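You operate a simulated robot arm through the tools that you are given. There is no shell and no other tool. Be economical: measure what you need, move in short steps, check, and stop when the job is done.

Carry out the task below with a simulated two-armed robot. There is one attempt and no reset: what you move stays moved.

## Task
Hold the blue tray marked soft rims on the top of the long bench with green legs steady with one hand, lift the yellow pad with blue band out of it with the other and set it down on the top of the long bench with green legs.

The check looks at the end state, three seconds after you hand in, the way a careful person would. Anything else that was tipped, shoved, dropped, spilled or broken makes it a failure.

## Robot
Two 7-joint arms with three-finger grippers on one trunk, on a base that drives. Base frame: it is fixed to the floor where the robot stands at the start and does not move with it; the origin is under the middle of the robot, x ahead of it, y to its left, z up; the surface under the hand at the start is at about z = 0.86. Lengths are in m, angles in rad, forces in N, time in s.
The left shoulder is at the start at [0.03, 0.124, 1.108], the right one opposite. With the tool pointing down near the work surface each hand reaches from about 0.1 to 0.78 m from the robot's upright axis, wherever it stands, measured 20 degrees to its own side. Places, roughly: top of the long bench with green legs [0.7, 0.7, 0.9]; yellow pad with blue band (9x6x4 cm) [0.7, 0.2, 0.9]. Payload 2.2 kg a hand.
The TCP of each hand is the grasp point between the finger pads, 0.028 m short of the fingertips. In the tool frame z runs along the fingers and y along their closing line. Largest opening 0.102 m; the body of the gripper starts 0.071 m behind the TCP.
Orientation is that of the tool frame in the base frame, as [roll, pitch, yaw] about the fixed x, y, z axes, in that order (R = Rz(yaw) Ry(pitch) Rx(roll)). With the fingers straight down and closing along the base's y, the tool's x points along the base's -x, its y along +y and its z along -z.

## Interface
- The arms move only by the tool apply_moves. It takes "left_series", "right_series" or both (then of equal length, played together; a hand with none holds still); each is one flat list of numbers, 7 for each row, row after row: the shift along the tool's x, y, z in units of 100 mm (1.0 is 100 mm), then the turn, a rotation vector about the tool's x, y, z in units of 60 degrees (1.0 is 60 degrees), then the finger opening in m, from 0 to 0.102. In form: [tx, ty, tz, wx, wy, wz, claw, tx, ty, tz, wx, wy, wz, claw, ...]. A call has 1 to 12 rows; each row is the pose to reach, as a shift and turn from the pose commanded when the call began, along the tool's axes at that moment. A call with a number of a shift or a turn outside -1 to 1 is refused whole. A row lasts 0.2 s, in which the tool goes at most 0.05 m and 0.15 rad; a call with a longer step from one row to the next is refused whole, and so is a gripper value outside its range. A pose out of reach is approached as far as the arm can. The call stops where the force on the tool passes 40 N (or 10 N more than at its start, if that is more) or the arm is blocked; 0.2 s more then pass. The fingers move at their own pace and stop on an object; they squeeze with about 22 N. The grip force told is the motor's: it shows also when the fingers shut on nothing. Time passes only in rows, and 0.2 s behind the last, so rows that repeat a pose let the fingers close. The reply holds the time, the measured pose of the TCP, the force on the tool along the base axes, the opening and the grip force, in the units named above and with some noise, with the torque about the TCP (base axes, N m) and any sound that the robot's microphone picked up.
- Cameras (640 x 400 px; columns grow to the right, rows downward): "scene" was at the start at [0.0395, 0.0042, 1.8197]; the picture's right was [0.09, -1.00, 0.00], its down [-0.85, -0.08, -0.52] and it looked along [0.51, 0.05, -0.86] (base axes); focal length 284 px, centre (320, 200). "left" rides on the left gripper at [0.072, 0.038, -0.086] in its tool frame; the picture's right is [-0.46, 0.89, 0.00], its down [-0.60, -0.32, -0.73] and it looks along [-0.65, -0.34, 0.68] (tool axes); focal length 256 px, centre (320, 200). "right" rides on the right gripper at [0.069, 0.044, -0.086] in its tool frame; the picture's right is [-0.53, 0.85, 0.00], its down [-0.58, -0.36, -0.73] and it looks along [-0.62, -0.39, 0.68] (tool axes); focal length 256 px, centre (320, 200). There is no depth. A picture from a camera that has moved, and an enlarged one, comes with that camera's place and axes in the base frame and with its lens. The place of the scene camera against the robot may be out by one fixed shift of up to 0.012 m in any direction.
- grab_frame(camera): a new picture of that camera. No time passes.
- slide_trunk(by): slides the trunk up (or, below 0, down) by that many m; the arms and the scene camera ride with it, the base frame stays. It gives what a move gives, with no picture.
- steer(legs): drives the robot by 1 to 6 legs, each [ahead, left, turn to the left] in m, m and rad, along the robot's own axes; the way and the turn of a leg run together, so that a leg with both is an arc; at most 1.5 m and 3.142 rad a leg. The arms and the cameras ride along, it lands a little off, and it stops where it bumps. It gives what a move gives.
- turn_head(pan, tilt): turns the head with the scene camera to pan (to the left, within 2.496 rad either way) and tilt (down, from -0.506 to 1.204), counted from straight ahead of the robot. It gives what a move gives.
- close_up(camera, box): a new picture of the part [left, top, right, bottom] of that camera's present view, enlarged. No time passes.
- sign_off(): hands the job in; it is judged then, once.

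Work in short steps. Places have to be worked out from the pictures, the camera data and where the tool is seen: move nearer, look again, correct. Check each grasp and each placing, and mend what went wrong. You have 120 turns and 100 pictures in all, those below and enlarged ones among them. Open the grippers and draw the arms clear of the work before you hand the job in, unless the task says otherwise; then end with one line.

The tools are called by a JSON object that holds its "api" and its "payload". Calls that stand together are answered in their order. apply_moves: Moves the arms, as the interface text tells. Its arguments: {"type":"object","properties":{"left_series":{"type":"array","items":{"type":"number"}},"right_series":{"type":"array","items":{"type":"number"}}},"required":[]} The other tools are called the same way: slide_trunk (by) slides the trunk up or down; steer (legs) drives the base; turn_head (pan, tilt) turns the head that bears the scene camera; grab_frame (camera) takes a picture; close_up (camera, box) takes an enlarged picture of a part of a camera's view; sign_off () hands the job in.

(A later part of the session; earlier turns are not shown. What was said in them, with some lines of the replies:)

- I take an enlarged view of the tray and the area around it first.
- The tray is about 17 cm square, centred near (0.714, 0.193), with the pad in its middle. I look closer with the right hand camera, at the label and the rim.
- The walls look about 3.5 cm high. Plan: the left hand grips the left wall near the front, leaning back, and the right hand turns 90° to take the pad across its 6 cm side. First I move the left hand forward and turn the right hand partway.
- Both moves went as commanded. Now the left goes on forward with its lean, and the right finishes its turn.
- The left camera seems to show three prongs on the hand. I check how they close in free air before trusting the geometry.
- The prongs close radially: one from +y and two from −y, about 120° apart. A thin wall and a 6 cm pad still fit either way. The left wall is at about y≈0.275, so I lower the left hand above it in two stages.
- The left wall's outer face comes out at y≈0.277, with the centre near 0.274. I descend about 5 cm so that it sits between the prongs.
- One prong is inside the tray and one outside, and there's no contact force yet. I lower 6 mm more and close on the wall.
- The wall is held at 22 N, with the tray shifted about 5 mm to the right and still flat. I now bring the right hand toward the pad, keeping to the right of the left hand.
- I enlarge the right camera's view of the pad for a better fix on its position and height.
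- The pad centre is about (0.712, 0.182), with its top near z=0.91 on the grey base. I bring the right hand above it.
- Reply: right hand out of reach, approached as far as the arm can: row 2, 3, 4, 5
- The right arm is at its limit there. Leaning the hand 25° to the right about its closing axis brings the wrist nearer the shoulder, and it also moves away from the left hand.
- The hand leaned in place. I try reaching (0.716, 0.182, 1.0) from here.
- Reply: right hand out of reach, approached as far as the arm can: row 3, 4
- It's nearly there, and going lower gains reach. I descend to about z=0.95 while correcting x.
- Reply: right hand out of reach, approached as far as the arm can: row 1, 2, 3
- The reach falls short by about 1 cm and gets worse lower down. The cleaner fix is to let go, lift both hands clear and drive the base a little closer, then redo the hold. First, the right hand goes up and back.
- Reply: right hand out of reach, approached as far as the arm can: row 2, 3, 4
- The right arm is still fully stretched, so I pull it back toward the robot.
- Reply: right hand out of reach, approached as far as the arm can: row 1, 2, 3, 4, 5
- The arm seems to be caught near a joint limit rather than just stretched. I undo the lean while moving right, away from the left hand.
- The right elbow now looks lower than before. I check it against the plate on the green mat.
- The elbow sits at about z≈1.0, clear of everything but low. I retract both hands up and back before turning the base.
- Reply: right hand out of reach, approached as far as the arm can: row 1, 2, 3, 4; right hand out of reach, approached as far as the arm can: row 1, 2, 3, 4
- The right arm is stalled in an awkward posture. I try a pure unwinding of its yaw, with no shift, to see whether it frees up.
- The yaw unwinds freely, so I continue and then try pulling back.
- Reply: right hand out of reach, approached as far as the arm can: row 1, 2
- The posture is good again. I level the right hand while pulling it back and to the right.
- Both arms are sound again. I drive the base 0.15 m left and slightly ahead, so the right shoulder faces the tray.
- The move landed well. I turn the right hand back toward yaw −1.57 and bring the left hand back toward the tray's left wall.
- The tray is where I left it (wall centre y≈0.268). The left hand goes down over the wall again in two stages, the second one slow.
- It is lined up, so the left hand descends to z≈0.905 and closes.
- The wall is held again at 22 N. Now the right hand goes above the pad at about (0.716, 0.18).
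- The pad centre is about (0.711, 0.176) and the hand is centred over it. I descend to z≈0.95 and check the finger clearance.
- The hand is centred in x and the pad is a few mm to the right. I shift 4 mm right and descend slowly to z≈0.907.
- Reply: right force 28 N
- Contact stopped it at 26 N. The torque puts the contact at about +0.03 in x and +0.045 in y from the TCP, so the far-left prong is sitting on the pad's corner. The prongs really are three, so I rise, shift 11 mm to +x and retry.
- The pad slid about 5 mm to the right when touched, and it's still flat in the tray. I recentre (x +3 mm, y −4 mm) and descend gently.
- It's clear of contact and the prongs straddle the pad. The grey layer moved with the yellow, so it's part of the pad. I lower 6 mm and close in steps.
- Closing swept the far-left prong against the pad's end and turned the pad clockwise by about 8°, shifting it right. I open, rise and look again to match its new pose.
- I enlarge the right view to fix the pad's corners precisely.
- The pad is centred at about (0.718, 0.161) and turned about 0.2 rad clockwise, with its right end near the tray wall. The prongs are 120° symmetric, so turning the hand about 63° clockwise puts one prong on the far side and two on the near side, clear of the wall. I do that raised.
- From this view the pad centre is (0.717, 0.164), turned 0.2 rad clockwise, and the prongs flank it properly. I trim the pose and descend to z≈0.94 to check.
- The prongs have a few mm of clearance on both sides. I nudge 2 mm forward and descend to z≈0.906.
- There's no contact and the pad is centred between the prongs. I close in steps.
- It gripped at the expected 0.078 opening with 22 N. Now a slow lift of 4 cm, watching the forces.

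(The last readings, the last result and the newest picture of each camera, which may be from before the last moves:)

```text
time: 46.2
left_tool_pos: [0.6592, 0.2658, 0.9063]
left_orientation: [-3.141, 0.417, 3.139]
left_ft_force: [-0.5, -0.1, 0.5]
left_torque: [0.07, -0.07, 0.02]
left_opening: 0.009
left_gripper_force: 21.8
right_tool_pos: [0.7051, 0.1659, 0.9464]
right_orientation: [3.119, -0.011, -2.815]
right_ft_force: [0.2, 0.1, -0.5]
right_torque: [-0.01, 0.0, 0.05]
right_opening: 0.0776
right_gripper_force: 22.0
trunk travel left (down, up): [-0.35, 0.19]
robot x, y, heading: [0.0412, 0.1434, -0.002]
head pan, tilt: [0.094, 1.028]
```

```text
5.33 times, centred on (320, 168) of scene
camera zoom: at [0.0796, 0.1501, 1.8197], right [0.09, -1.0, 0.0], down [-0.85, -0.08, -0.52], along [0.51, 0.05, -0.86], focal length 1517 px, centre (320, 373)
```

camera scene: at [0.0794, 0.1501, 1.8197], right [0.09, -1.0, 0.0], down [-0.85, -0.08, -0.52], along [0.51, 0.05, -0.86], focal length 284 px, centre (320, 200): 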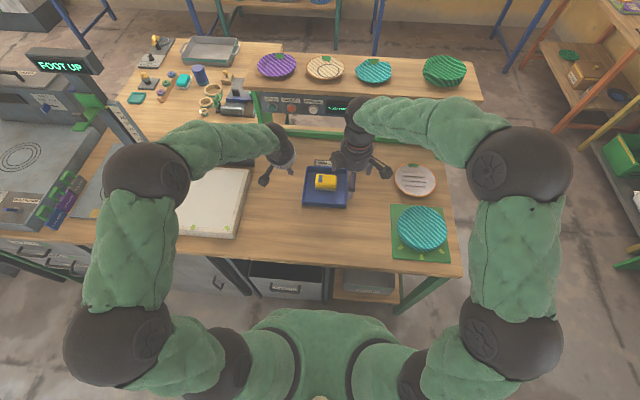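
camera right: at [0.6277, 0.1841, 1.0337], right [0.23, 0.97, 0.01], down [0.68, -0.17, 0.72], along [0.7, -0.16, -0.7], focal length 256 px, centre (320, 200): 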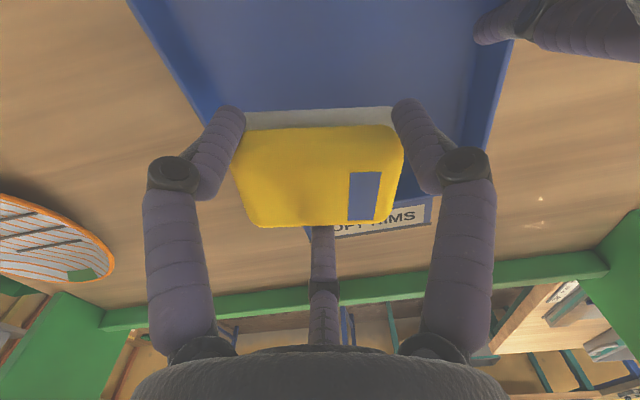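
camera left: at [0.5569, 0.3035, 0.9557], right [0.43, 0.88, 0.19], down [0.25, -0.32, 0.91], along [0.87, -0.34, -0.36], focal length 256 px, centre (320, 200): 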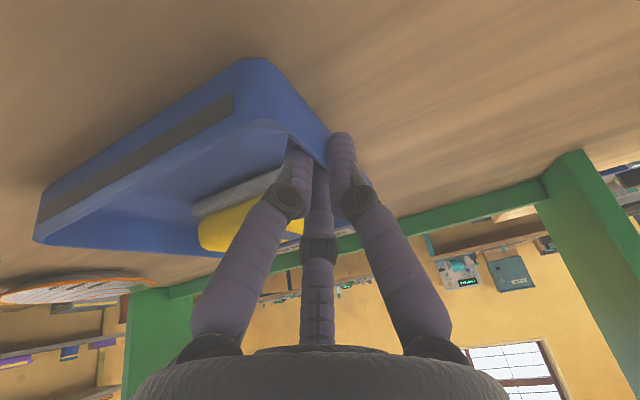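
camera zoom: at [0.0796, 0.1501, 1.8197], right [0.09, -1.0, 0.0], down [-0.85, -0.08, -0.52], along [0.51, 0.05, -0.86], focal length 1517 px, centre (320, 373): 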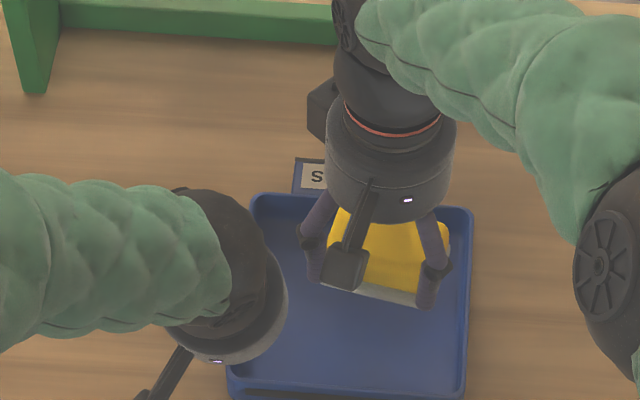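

The pad came out cleanly and the tray stayed down. I raise it and carry it right and back to the free bench area near (0.55, 0.03).

{"api": "apply_moves", "payload": {"right_series": [0, 0, -0.3, 0, 0, 0, 0.06, 0, 0, -0.6, 0, 0, 0, 0.06, 0.13, -0.38, -0.6, 0, 0, 0, 0.06, 0.258, -0.758, -0.6, 0, 0, 0, 0.06]}}

{"api": "apply_moves", "payload": {"right_series": [0.3, -0.1, 0, 0, 0, 0, 0.06, 0.6, -0.2, 0, 0, 0, 0, 0.06, 0.938, -0.272, 0, 0, 0, 0, 0.06]}}

{"api": "apply_moves", "payload": {"right_series": [0.35, 0.12, 0, 0, 0, 0, 0.06, 0.71, 0.24, 0, 0, 0, 0, 0.06, 0.71, 0.24, 0.3, 0, 0, 0, 0.06]}}

{"api": "grab_frame", "payload": {"camera": "scene"}}

{"api": "grab_frame", "payload": {"camera": "right"}}

```text
time: 47.2
left_tool_pos: [0.6587, 0.2643, 0.9064]
left_orientation: [-3.141, 0.419, 3.14]
left_ft_force: [0.5, -0.5, -0.4]
left_torque: [0.07, -0.13, -0.07]
left_opening: 0.0092
left_gripper_force: 22.3
right_tool_pos: [0.705, 0.0865, 1.0018]
right_orientation: [3.118, -0.01, -2.813]
right_ft_force: [0.1, 1.0, -1.1]
right_torque: [0.04, -0.03, -0.03]
right_opening: 0.0775
right_gripper_force: 21.5
trunk travel left (down, up): [-0.35, 0.19]
robot x, y, heading: [0.0409, 0.1445, 0.005]
head pan, tilt: [0.094, 1.028]
```

```text
time: 48.0
left_tool_pos: [0.6572, 0.265, 0.9062]
left_orientation: [3.142, 0.419, 3.138]
left_ft_force: [0.0, 0.2, -0.4]
left_torque: [0.0, 0.01, -0.08]
left_opening: 0.0089
left_gripper_force: 22.0
right_tool_pos: [0.626, 0.0311, 1.0039]
right_orientation: [3.119, -0.008, -2.816]
right_ft_force: [0.5, 0.0, -0.7]
right_torque: [-0.01, 0.0, 0.01]
right_opening: 0.0776
right_gripper_force: 22.4
trunk travel left (down, up): [-0.35, 0.19]
robot x, y, heading: [0.0394, 0.1465, -0.0]
head pan, tilt: [0.094, 1.028]
```

```text
time: 48.8
left_tool_pos: [0.66, 0.2646, 0.9058]
left_orientation: [-3.141, 0.418, 3.14]
left_ft_force: [0.9, 0.0, 0.6]
left_torque: [0.03, 0.22, 0.05]
left_opening: 0.0089
left_gripper_force: 21.5
right_tool_pos: [0.5521, 0.0304, 0.9773]
right_orientation: [3.119, -0.009, -2.816]
right_ft_force: [-0.1, -0.1, -0.4]
right_torque: [0.04, 0.03, 0.0]
right_opening: 0.0777
right_gripper_force: 22.9
trunk travel left (down, up): [-0.35, 0.19]
robot x, y, heading: [0.0423, 0.1476, -0.002]
head pan, tilt: [0.094, 1.028]
```

```text
33 pictures are left
camera scene: at [0.081, 0.1498, 1.8197], right [0.09, -1.0, 0.0], down [-0.85, -0.08, -0.52], along [0.51, 0.05, -0.86], focal length 284 px, centre (320, 200)
```

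scene: 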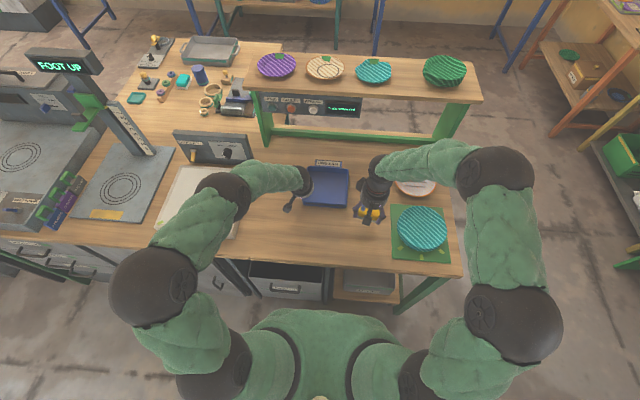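

```text
32 pictures are left
camera right: at [0.4752, 0.0479, 1.064], right [0.24, 0.97, 0.02], down [0.67, -0.17, 0.72], along [0.7, -0.16, -0.7], focal length 256 px, centre (320, 200)
```

right: 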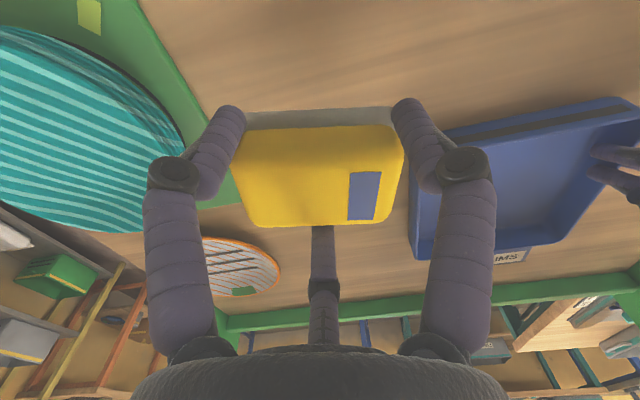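

The area is clear. I come back 2 cm more and lower to just above the bench.

{"api": "apply_moves", "payload": {"right_series": [0.1, 0.03, 0.2, 0, 0, 0, 0.06, 0.19, 0.06, 0.4, 0, 0, 0, 0.06, 0.19, 0.06, 0.58, 0, 0, 0, 0.06, 0.19, 0.06, 0.65, 0, 0, 0, 0.06, 0.19, 0.06, 0.69, 0, 0, 0, 0.06]}}

{"api": "close_up", "payload": {"camera": "scene", "box": [310, 150, 460, 260]}}

```text
time: 50.0
left_tool_pos: [0.6575, 0.2652, 0.9066]
left_orientation: [-3.141, 0.418, 3.139]
left_ft_force: [-0.4, -0.6, -0.3]
left_torque: [0.07, -0.03, -0.01]
left_opening: 0.0089
left_gripper_force: 22.4
right_tool_pos: [0.5287, 0.0318, 0.9065]
right_orientation: [3.119, -0.01, -2.816]
right_ft_force: [0.1, -0.2, -0.2]
right_torque: [-0.02, 0.01, -0.02]
right_opening: 0.0776
right_gripper_force: 22.3
trunk travel left (down, up): [-0.35, 0.19]
robot x, y, heading: [0.0409, 0.1461, 0.005]
head pan, tilt: [0.094, 1.028]
```

```text
3.64 times, centred on (385, 205) of scene
camera zoom: at [0.0797, 0.15, 1.8197], right [0.09, -1.0, 0.0], down [-0.85, -0.08, -0.52], along [0.51, 0.05, -0.86], focal length 1034 px, centre (84, 182)
```

zoom: 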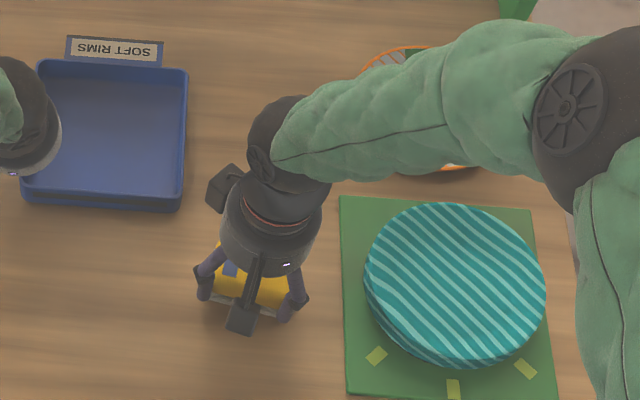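

Good clearance from both the tray and the mat. I lower it in 1.5 mm steps until it touches.

{"api": "apply_moves", "payload": {"right_series": [0, 0, 0.015, 0, 0, 0, 0.06, 0, 0, 0.03, 0, 0, 0, 0.06, 0, 0, 0.045, 0, 0, 0, 0.06, 0, 0, 0.055, 0, 0, 0, 0.06]}}

```text
time: 51.0
left_tool_pos: [0.6598, 0.2647, 0.9053]
left_orientation: [-3.141, 0.418, 3.139]
left_ft_force: [-0.6, -0.1, -0.3]
left_torque: [0.04, 0.02, -0.01]
left_opening: 0.009
left_gripper_force: 22.0
right_tool_pos: [0.5295, 0.033, 0.902]
right_orientation: [3.119, -0.009, -2.815]
right_ft_force: [0.4, -0.1, 0.2]
right_torque: [0.02, 0.06, 0.03]
right_opening: 0.0776
right_gripper_force: 21.5
trunk travel left (down, up): [-0.35, 0.19]
robot x, y, heading: [0.0397, 0.1416, 0.0]
head pan, tilt: [0.094, 1.028]
```

No contact yet, so I continue in 1 mm steps.

{"api": "apply_moves", "payload": {"right_series": [0, 0, 0.01, 0, 0, 0, 0.06, 0, 0, 0.02, 0, 0, 0, 0.06, 0, 0, 0.03, 0, 0, 0, 0.06]}}

```text
time: 51.8
left_tool_pos: [0.6576, 0.2651, 0.9063]
left_orientation: [-3.142, 0.418, 3.14]
left_ft_force: [-0.3, 0.6, 0.3]
left_torque: [0.09, 0.08, 0.01]
left_opening: 0.0092
left_gripper_force: 22.1
right_tool_pos: [0.5287, 0.032, 0.9005]
right_orientation: [3.119, -0.005, -2.816]
right_ft_force: [-2.4, -0.8, 16.3]
right_torque: [-0.11, -0.6, -0.02]
right_opening: 0.0778
right_gripper_force: 22.1
trunk travel left (down, up): [-0.35, 0.19]
robot x, y, heading: [0.0399, 0.1485, -0.002]
head pan, tilt: [0.094, 1.028]
```

It touched down (16 N up). I ease off 1 mm, open, and rise.

{"api": "apply_moves", "payload": {"right_series": [0, 0, -0.01, 0, 0, 0, 0.07, 0, 0, -0.01, 0, 0, 0, 0.085, 0, 0, -0.01, 0, 0, 0, 0.095, 0, 0, -0.01, 0, 0, 0, 0.098]}}

{"api": "apply_moves", "payload": {"right_series": [0, 0, -0.15, 0, 0, 0, 0.098, 0, 0, -0.4, 0, 0, 0, 0.098, 0, 0, -0.8, 0, 0, 0, 0.098, 0, 0, -1, 0, 0, 0, 0.098], "left_series": [0, 0, 0, 0, 0, 0, 0.02, 0, 0, 0, 0, 0, 0, 0.035, 0, 0, 0, 0, 0, 0, 0.05, 0, 0, 0, 0, 0, 0, 0.05]}}

{"api": "grab_frame", "payload": {"camera": "right"}}

{"api": "grab_frame", "payload": {"camera": "left"}}

```text
time: 52.8
left_tool_pos: [0.6587, 0.265, 0.9059]
left_orientation: [3.141, 0.419, 3.139]
left_ft_force: [-0.3, 0.6, 0.1]
left_torque: [0.06, -0.06, -0.02]
left_opening: 0.0092
left_gripper_force: 22.5
right_tool_pos: [0.528, 0.0317, 0.9003]
right_orientation: [3.117, -0.009, -2.815]
right_ft_force: [-0.5, -0.5, 0.2]
right_torque: [0.02, -0.01, 0.0]
right_opening: 0.098
right_gripper_force: 0.1
trunk travel left (down, up): [-0.35, 0.19]
robot x, y, heading: [0.0374, 0.1456, -0.006]
head pan, tilt: [0.094, 1.028]
```

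```text
time: 53.8
left_tool_pos: [0.6586, 0.2657, 0.905]
left_orientation: [-3.141, 0.42, 3.14]
left_ft_force: [0.0, -0.3, -0.2]
left_torque: [0.03, 0.0, -0.02]
left_opening: 0.05
left_gripper_force: 0.0
right_tool_pos: [0.5291, 0.0297, 0.9994]
right_orientation: [3.117, -0.01, -2.815]
right_ft_force: [0.1, -0.5, -0.4]
right_torque: [-0.01, -0.02, -0.03]
right_opening: 0.098
right_gripper_force: 0.0
trunk travel left (down, up): [-0.35, 0.19]
robot x, y, heading: [0.0371, 0.146, -0.002]
head pan, tilt: [0.094, 1.028]
```

```text
30 pictures are left
camera right: at [0.4526, 0.0461, 1.0874], right [0.24, 0.97, 0.01], down [0.68, -0.17, 0.72], along [0.7, -0.16, -0.7], focal length 256 px, centre (320, 200)
```

right: 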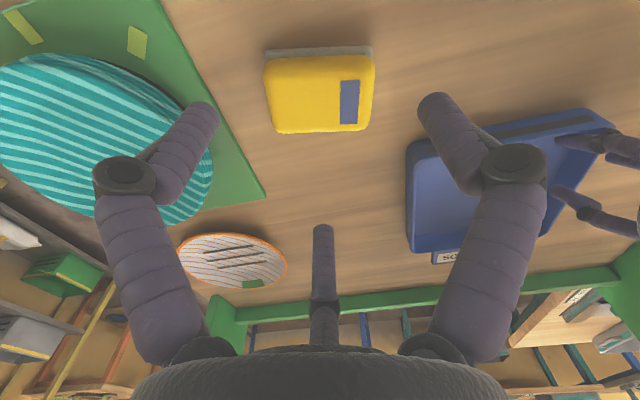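

```text
29 pictures are left
camera left: at [0.557, 0.3034, 0.9557], right [0.43, 0.88, 0.19], down [0.25, -0.32, 0.91], along [0.87, -0.34, -0.36], focal length 256 px, centre (320, 200)
```

left: 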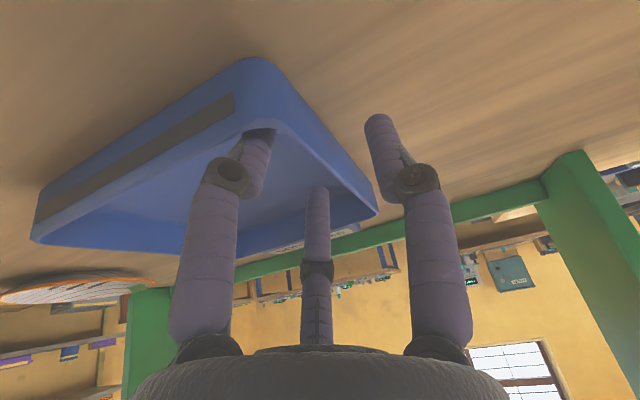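

The pad lies flat on the bench, and the tray stands undisturbed with the left prongs clear of the wall. I lift the left hand straight up and draw both back.

{"api": "apply_moves", "payload": {"left_series": [-0.16, 0, -0.37, 0, 0, 0, 0.05, -0.32, 0, -0.74, 0, 0, 0, 0.05, -0.42, 0, -0.96, 0, 0, 0, 0.05], "right_series": [0.1, -0.1, -0.4, 0, 0, 0, 0.098, 0.3, -0.1, -0.7, 0, 0, 0, 0.098, 0.5, -0.1, -1, 0, 0, 0, 0.098]}}

{"api": "apply_moves", "payload": {"left_series": [0.2, 0.2, -0.3, 0, 0, 0, 0.08, 0.4, 0.4, -0.5, 0, 0, 0, 0.1, 0.7, 0.6, -0.7, 0, 0, 0, 0.1, 0.9, 0.7, -0.9, 0, 0, 0, 0.1], "right_series": [0.1, -0.2, 0, 0, 0, 0, 0.098, 0.2, -0.4, 0, 0, 0, 0, 0.098, 0.3, -0.6, 0, 0, 0, 0, 0.098, 0.4, -0.8, 0, 0, 0, 0, 0.098]}}

{"api": "grab_frame", "payload": {"camera": "scene"}}

```text
time: 54.6
left_tool_pos: [0.6561, 0.2635, 1.01]
left_orientation: [-3.141, 0.417, 3.14]
left_ft_force: [-0.7, -0.3, -0.2]
left_torque: [0.04, -0.02, 0.0]
left_opening: 0.0499
left_gripper_force: 0.0
right_tool_pos: [0.4854, 0.0015, 1.1021]
right_orientation: [3.119, -0.01, -2.813]
right_ft_force: [0.1, -0.5, 0.6]
right_torque: [-0.02, -0.04, 0.01]
right_opening: 0.0981
right_gripper_force: 0.2
trunk travel left (down, up): [-0.35, 0.19]
robot x, y, heading: [0.0411, 0.1443, -0.0]
head pan, tilt: [0.094, 1.028]
```

```text
time: 55.6
left_tool_pos: [0.539, 0.3339, 1.0576]
left_orientation: [-3.141, 0.419, 3.137]
left_ft_force: [-1.2, -0.3, 0.9]
left_torque: [0.02, 0.01, 0.01]
left_opening: 0.1002
left_gripper_force: 0.0
right_tool_pos: [0.475, -0.0873, 1.0988]
right_orientation: [3.116, -0.009, -2.815]
right_ft_force: [-1.5, 0.0, 0.2]
right_torque: [0.0, -0.01, 0.01]
right_opening: 0.0977
right_gripper_force: 0.1
trunk travel left (down, up): [-0.35, 0.19]
robot x, y, heading: [0.0414, 0.145, -0.0]
head pan, tilt: [0.094, 1.028]
```

```text
28 pictures are left
camera scene: at [0.0781, 0.1492, 1.8198], right [0.09, -1.0, 0.0], down [-0.85, -0.08, -0.52], along [0.51, 0.05, -0.86], focal length 284 px, centre (320, 200)
```

scene: 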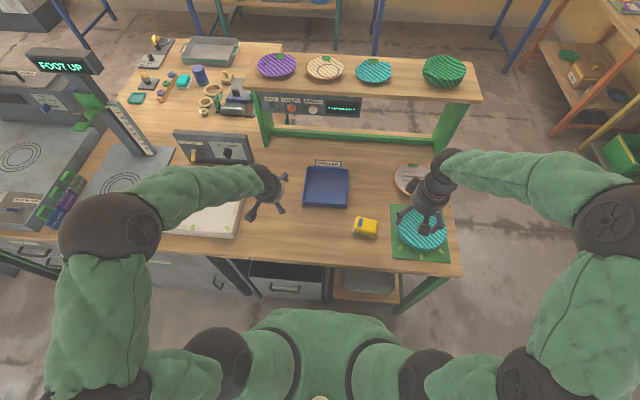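

The tray is empty and in place, the pad lies on the bench, nothing else was disturbed, and both hands are open and clear. I hand in.

{"api": "sign_off", "payload": {}}

```text
The job is handed in.
```

The left hand held the blue tray steady while the right hand lifted out the yellow pad and set it flat on the green-legged bench. In the process the tray shifted about 5 mm, and the pad was nudged inside it before the lift.
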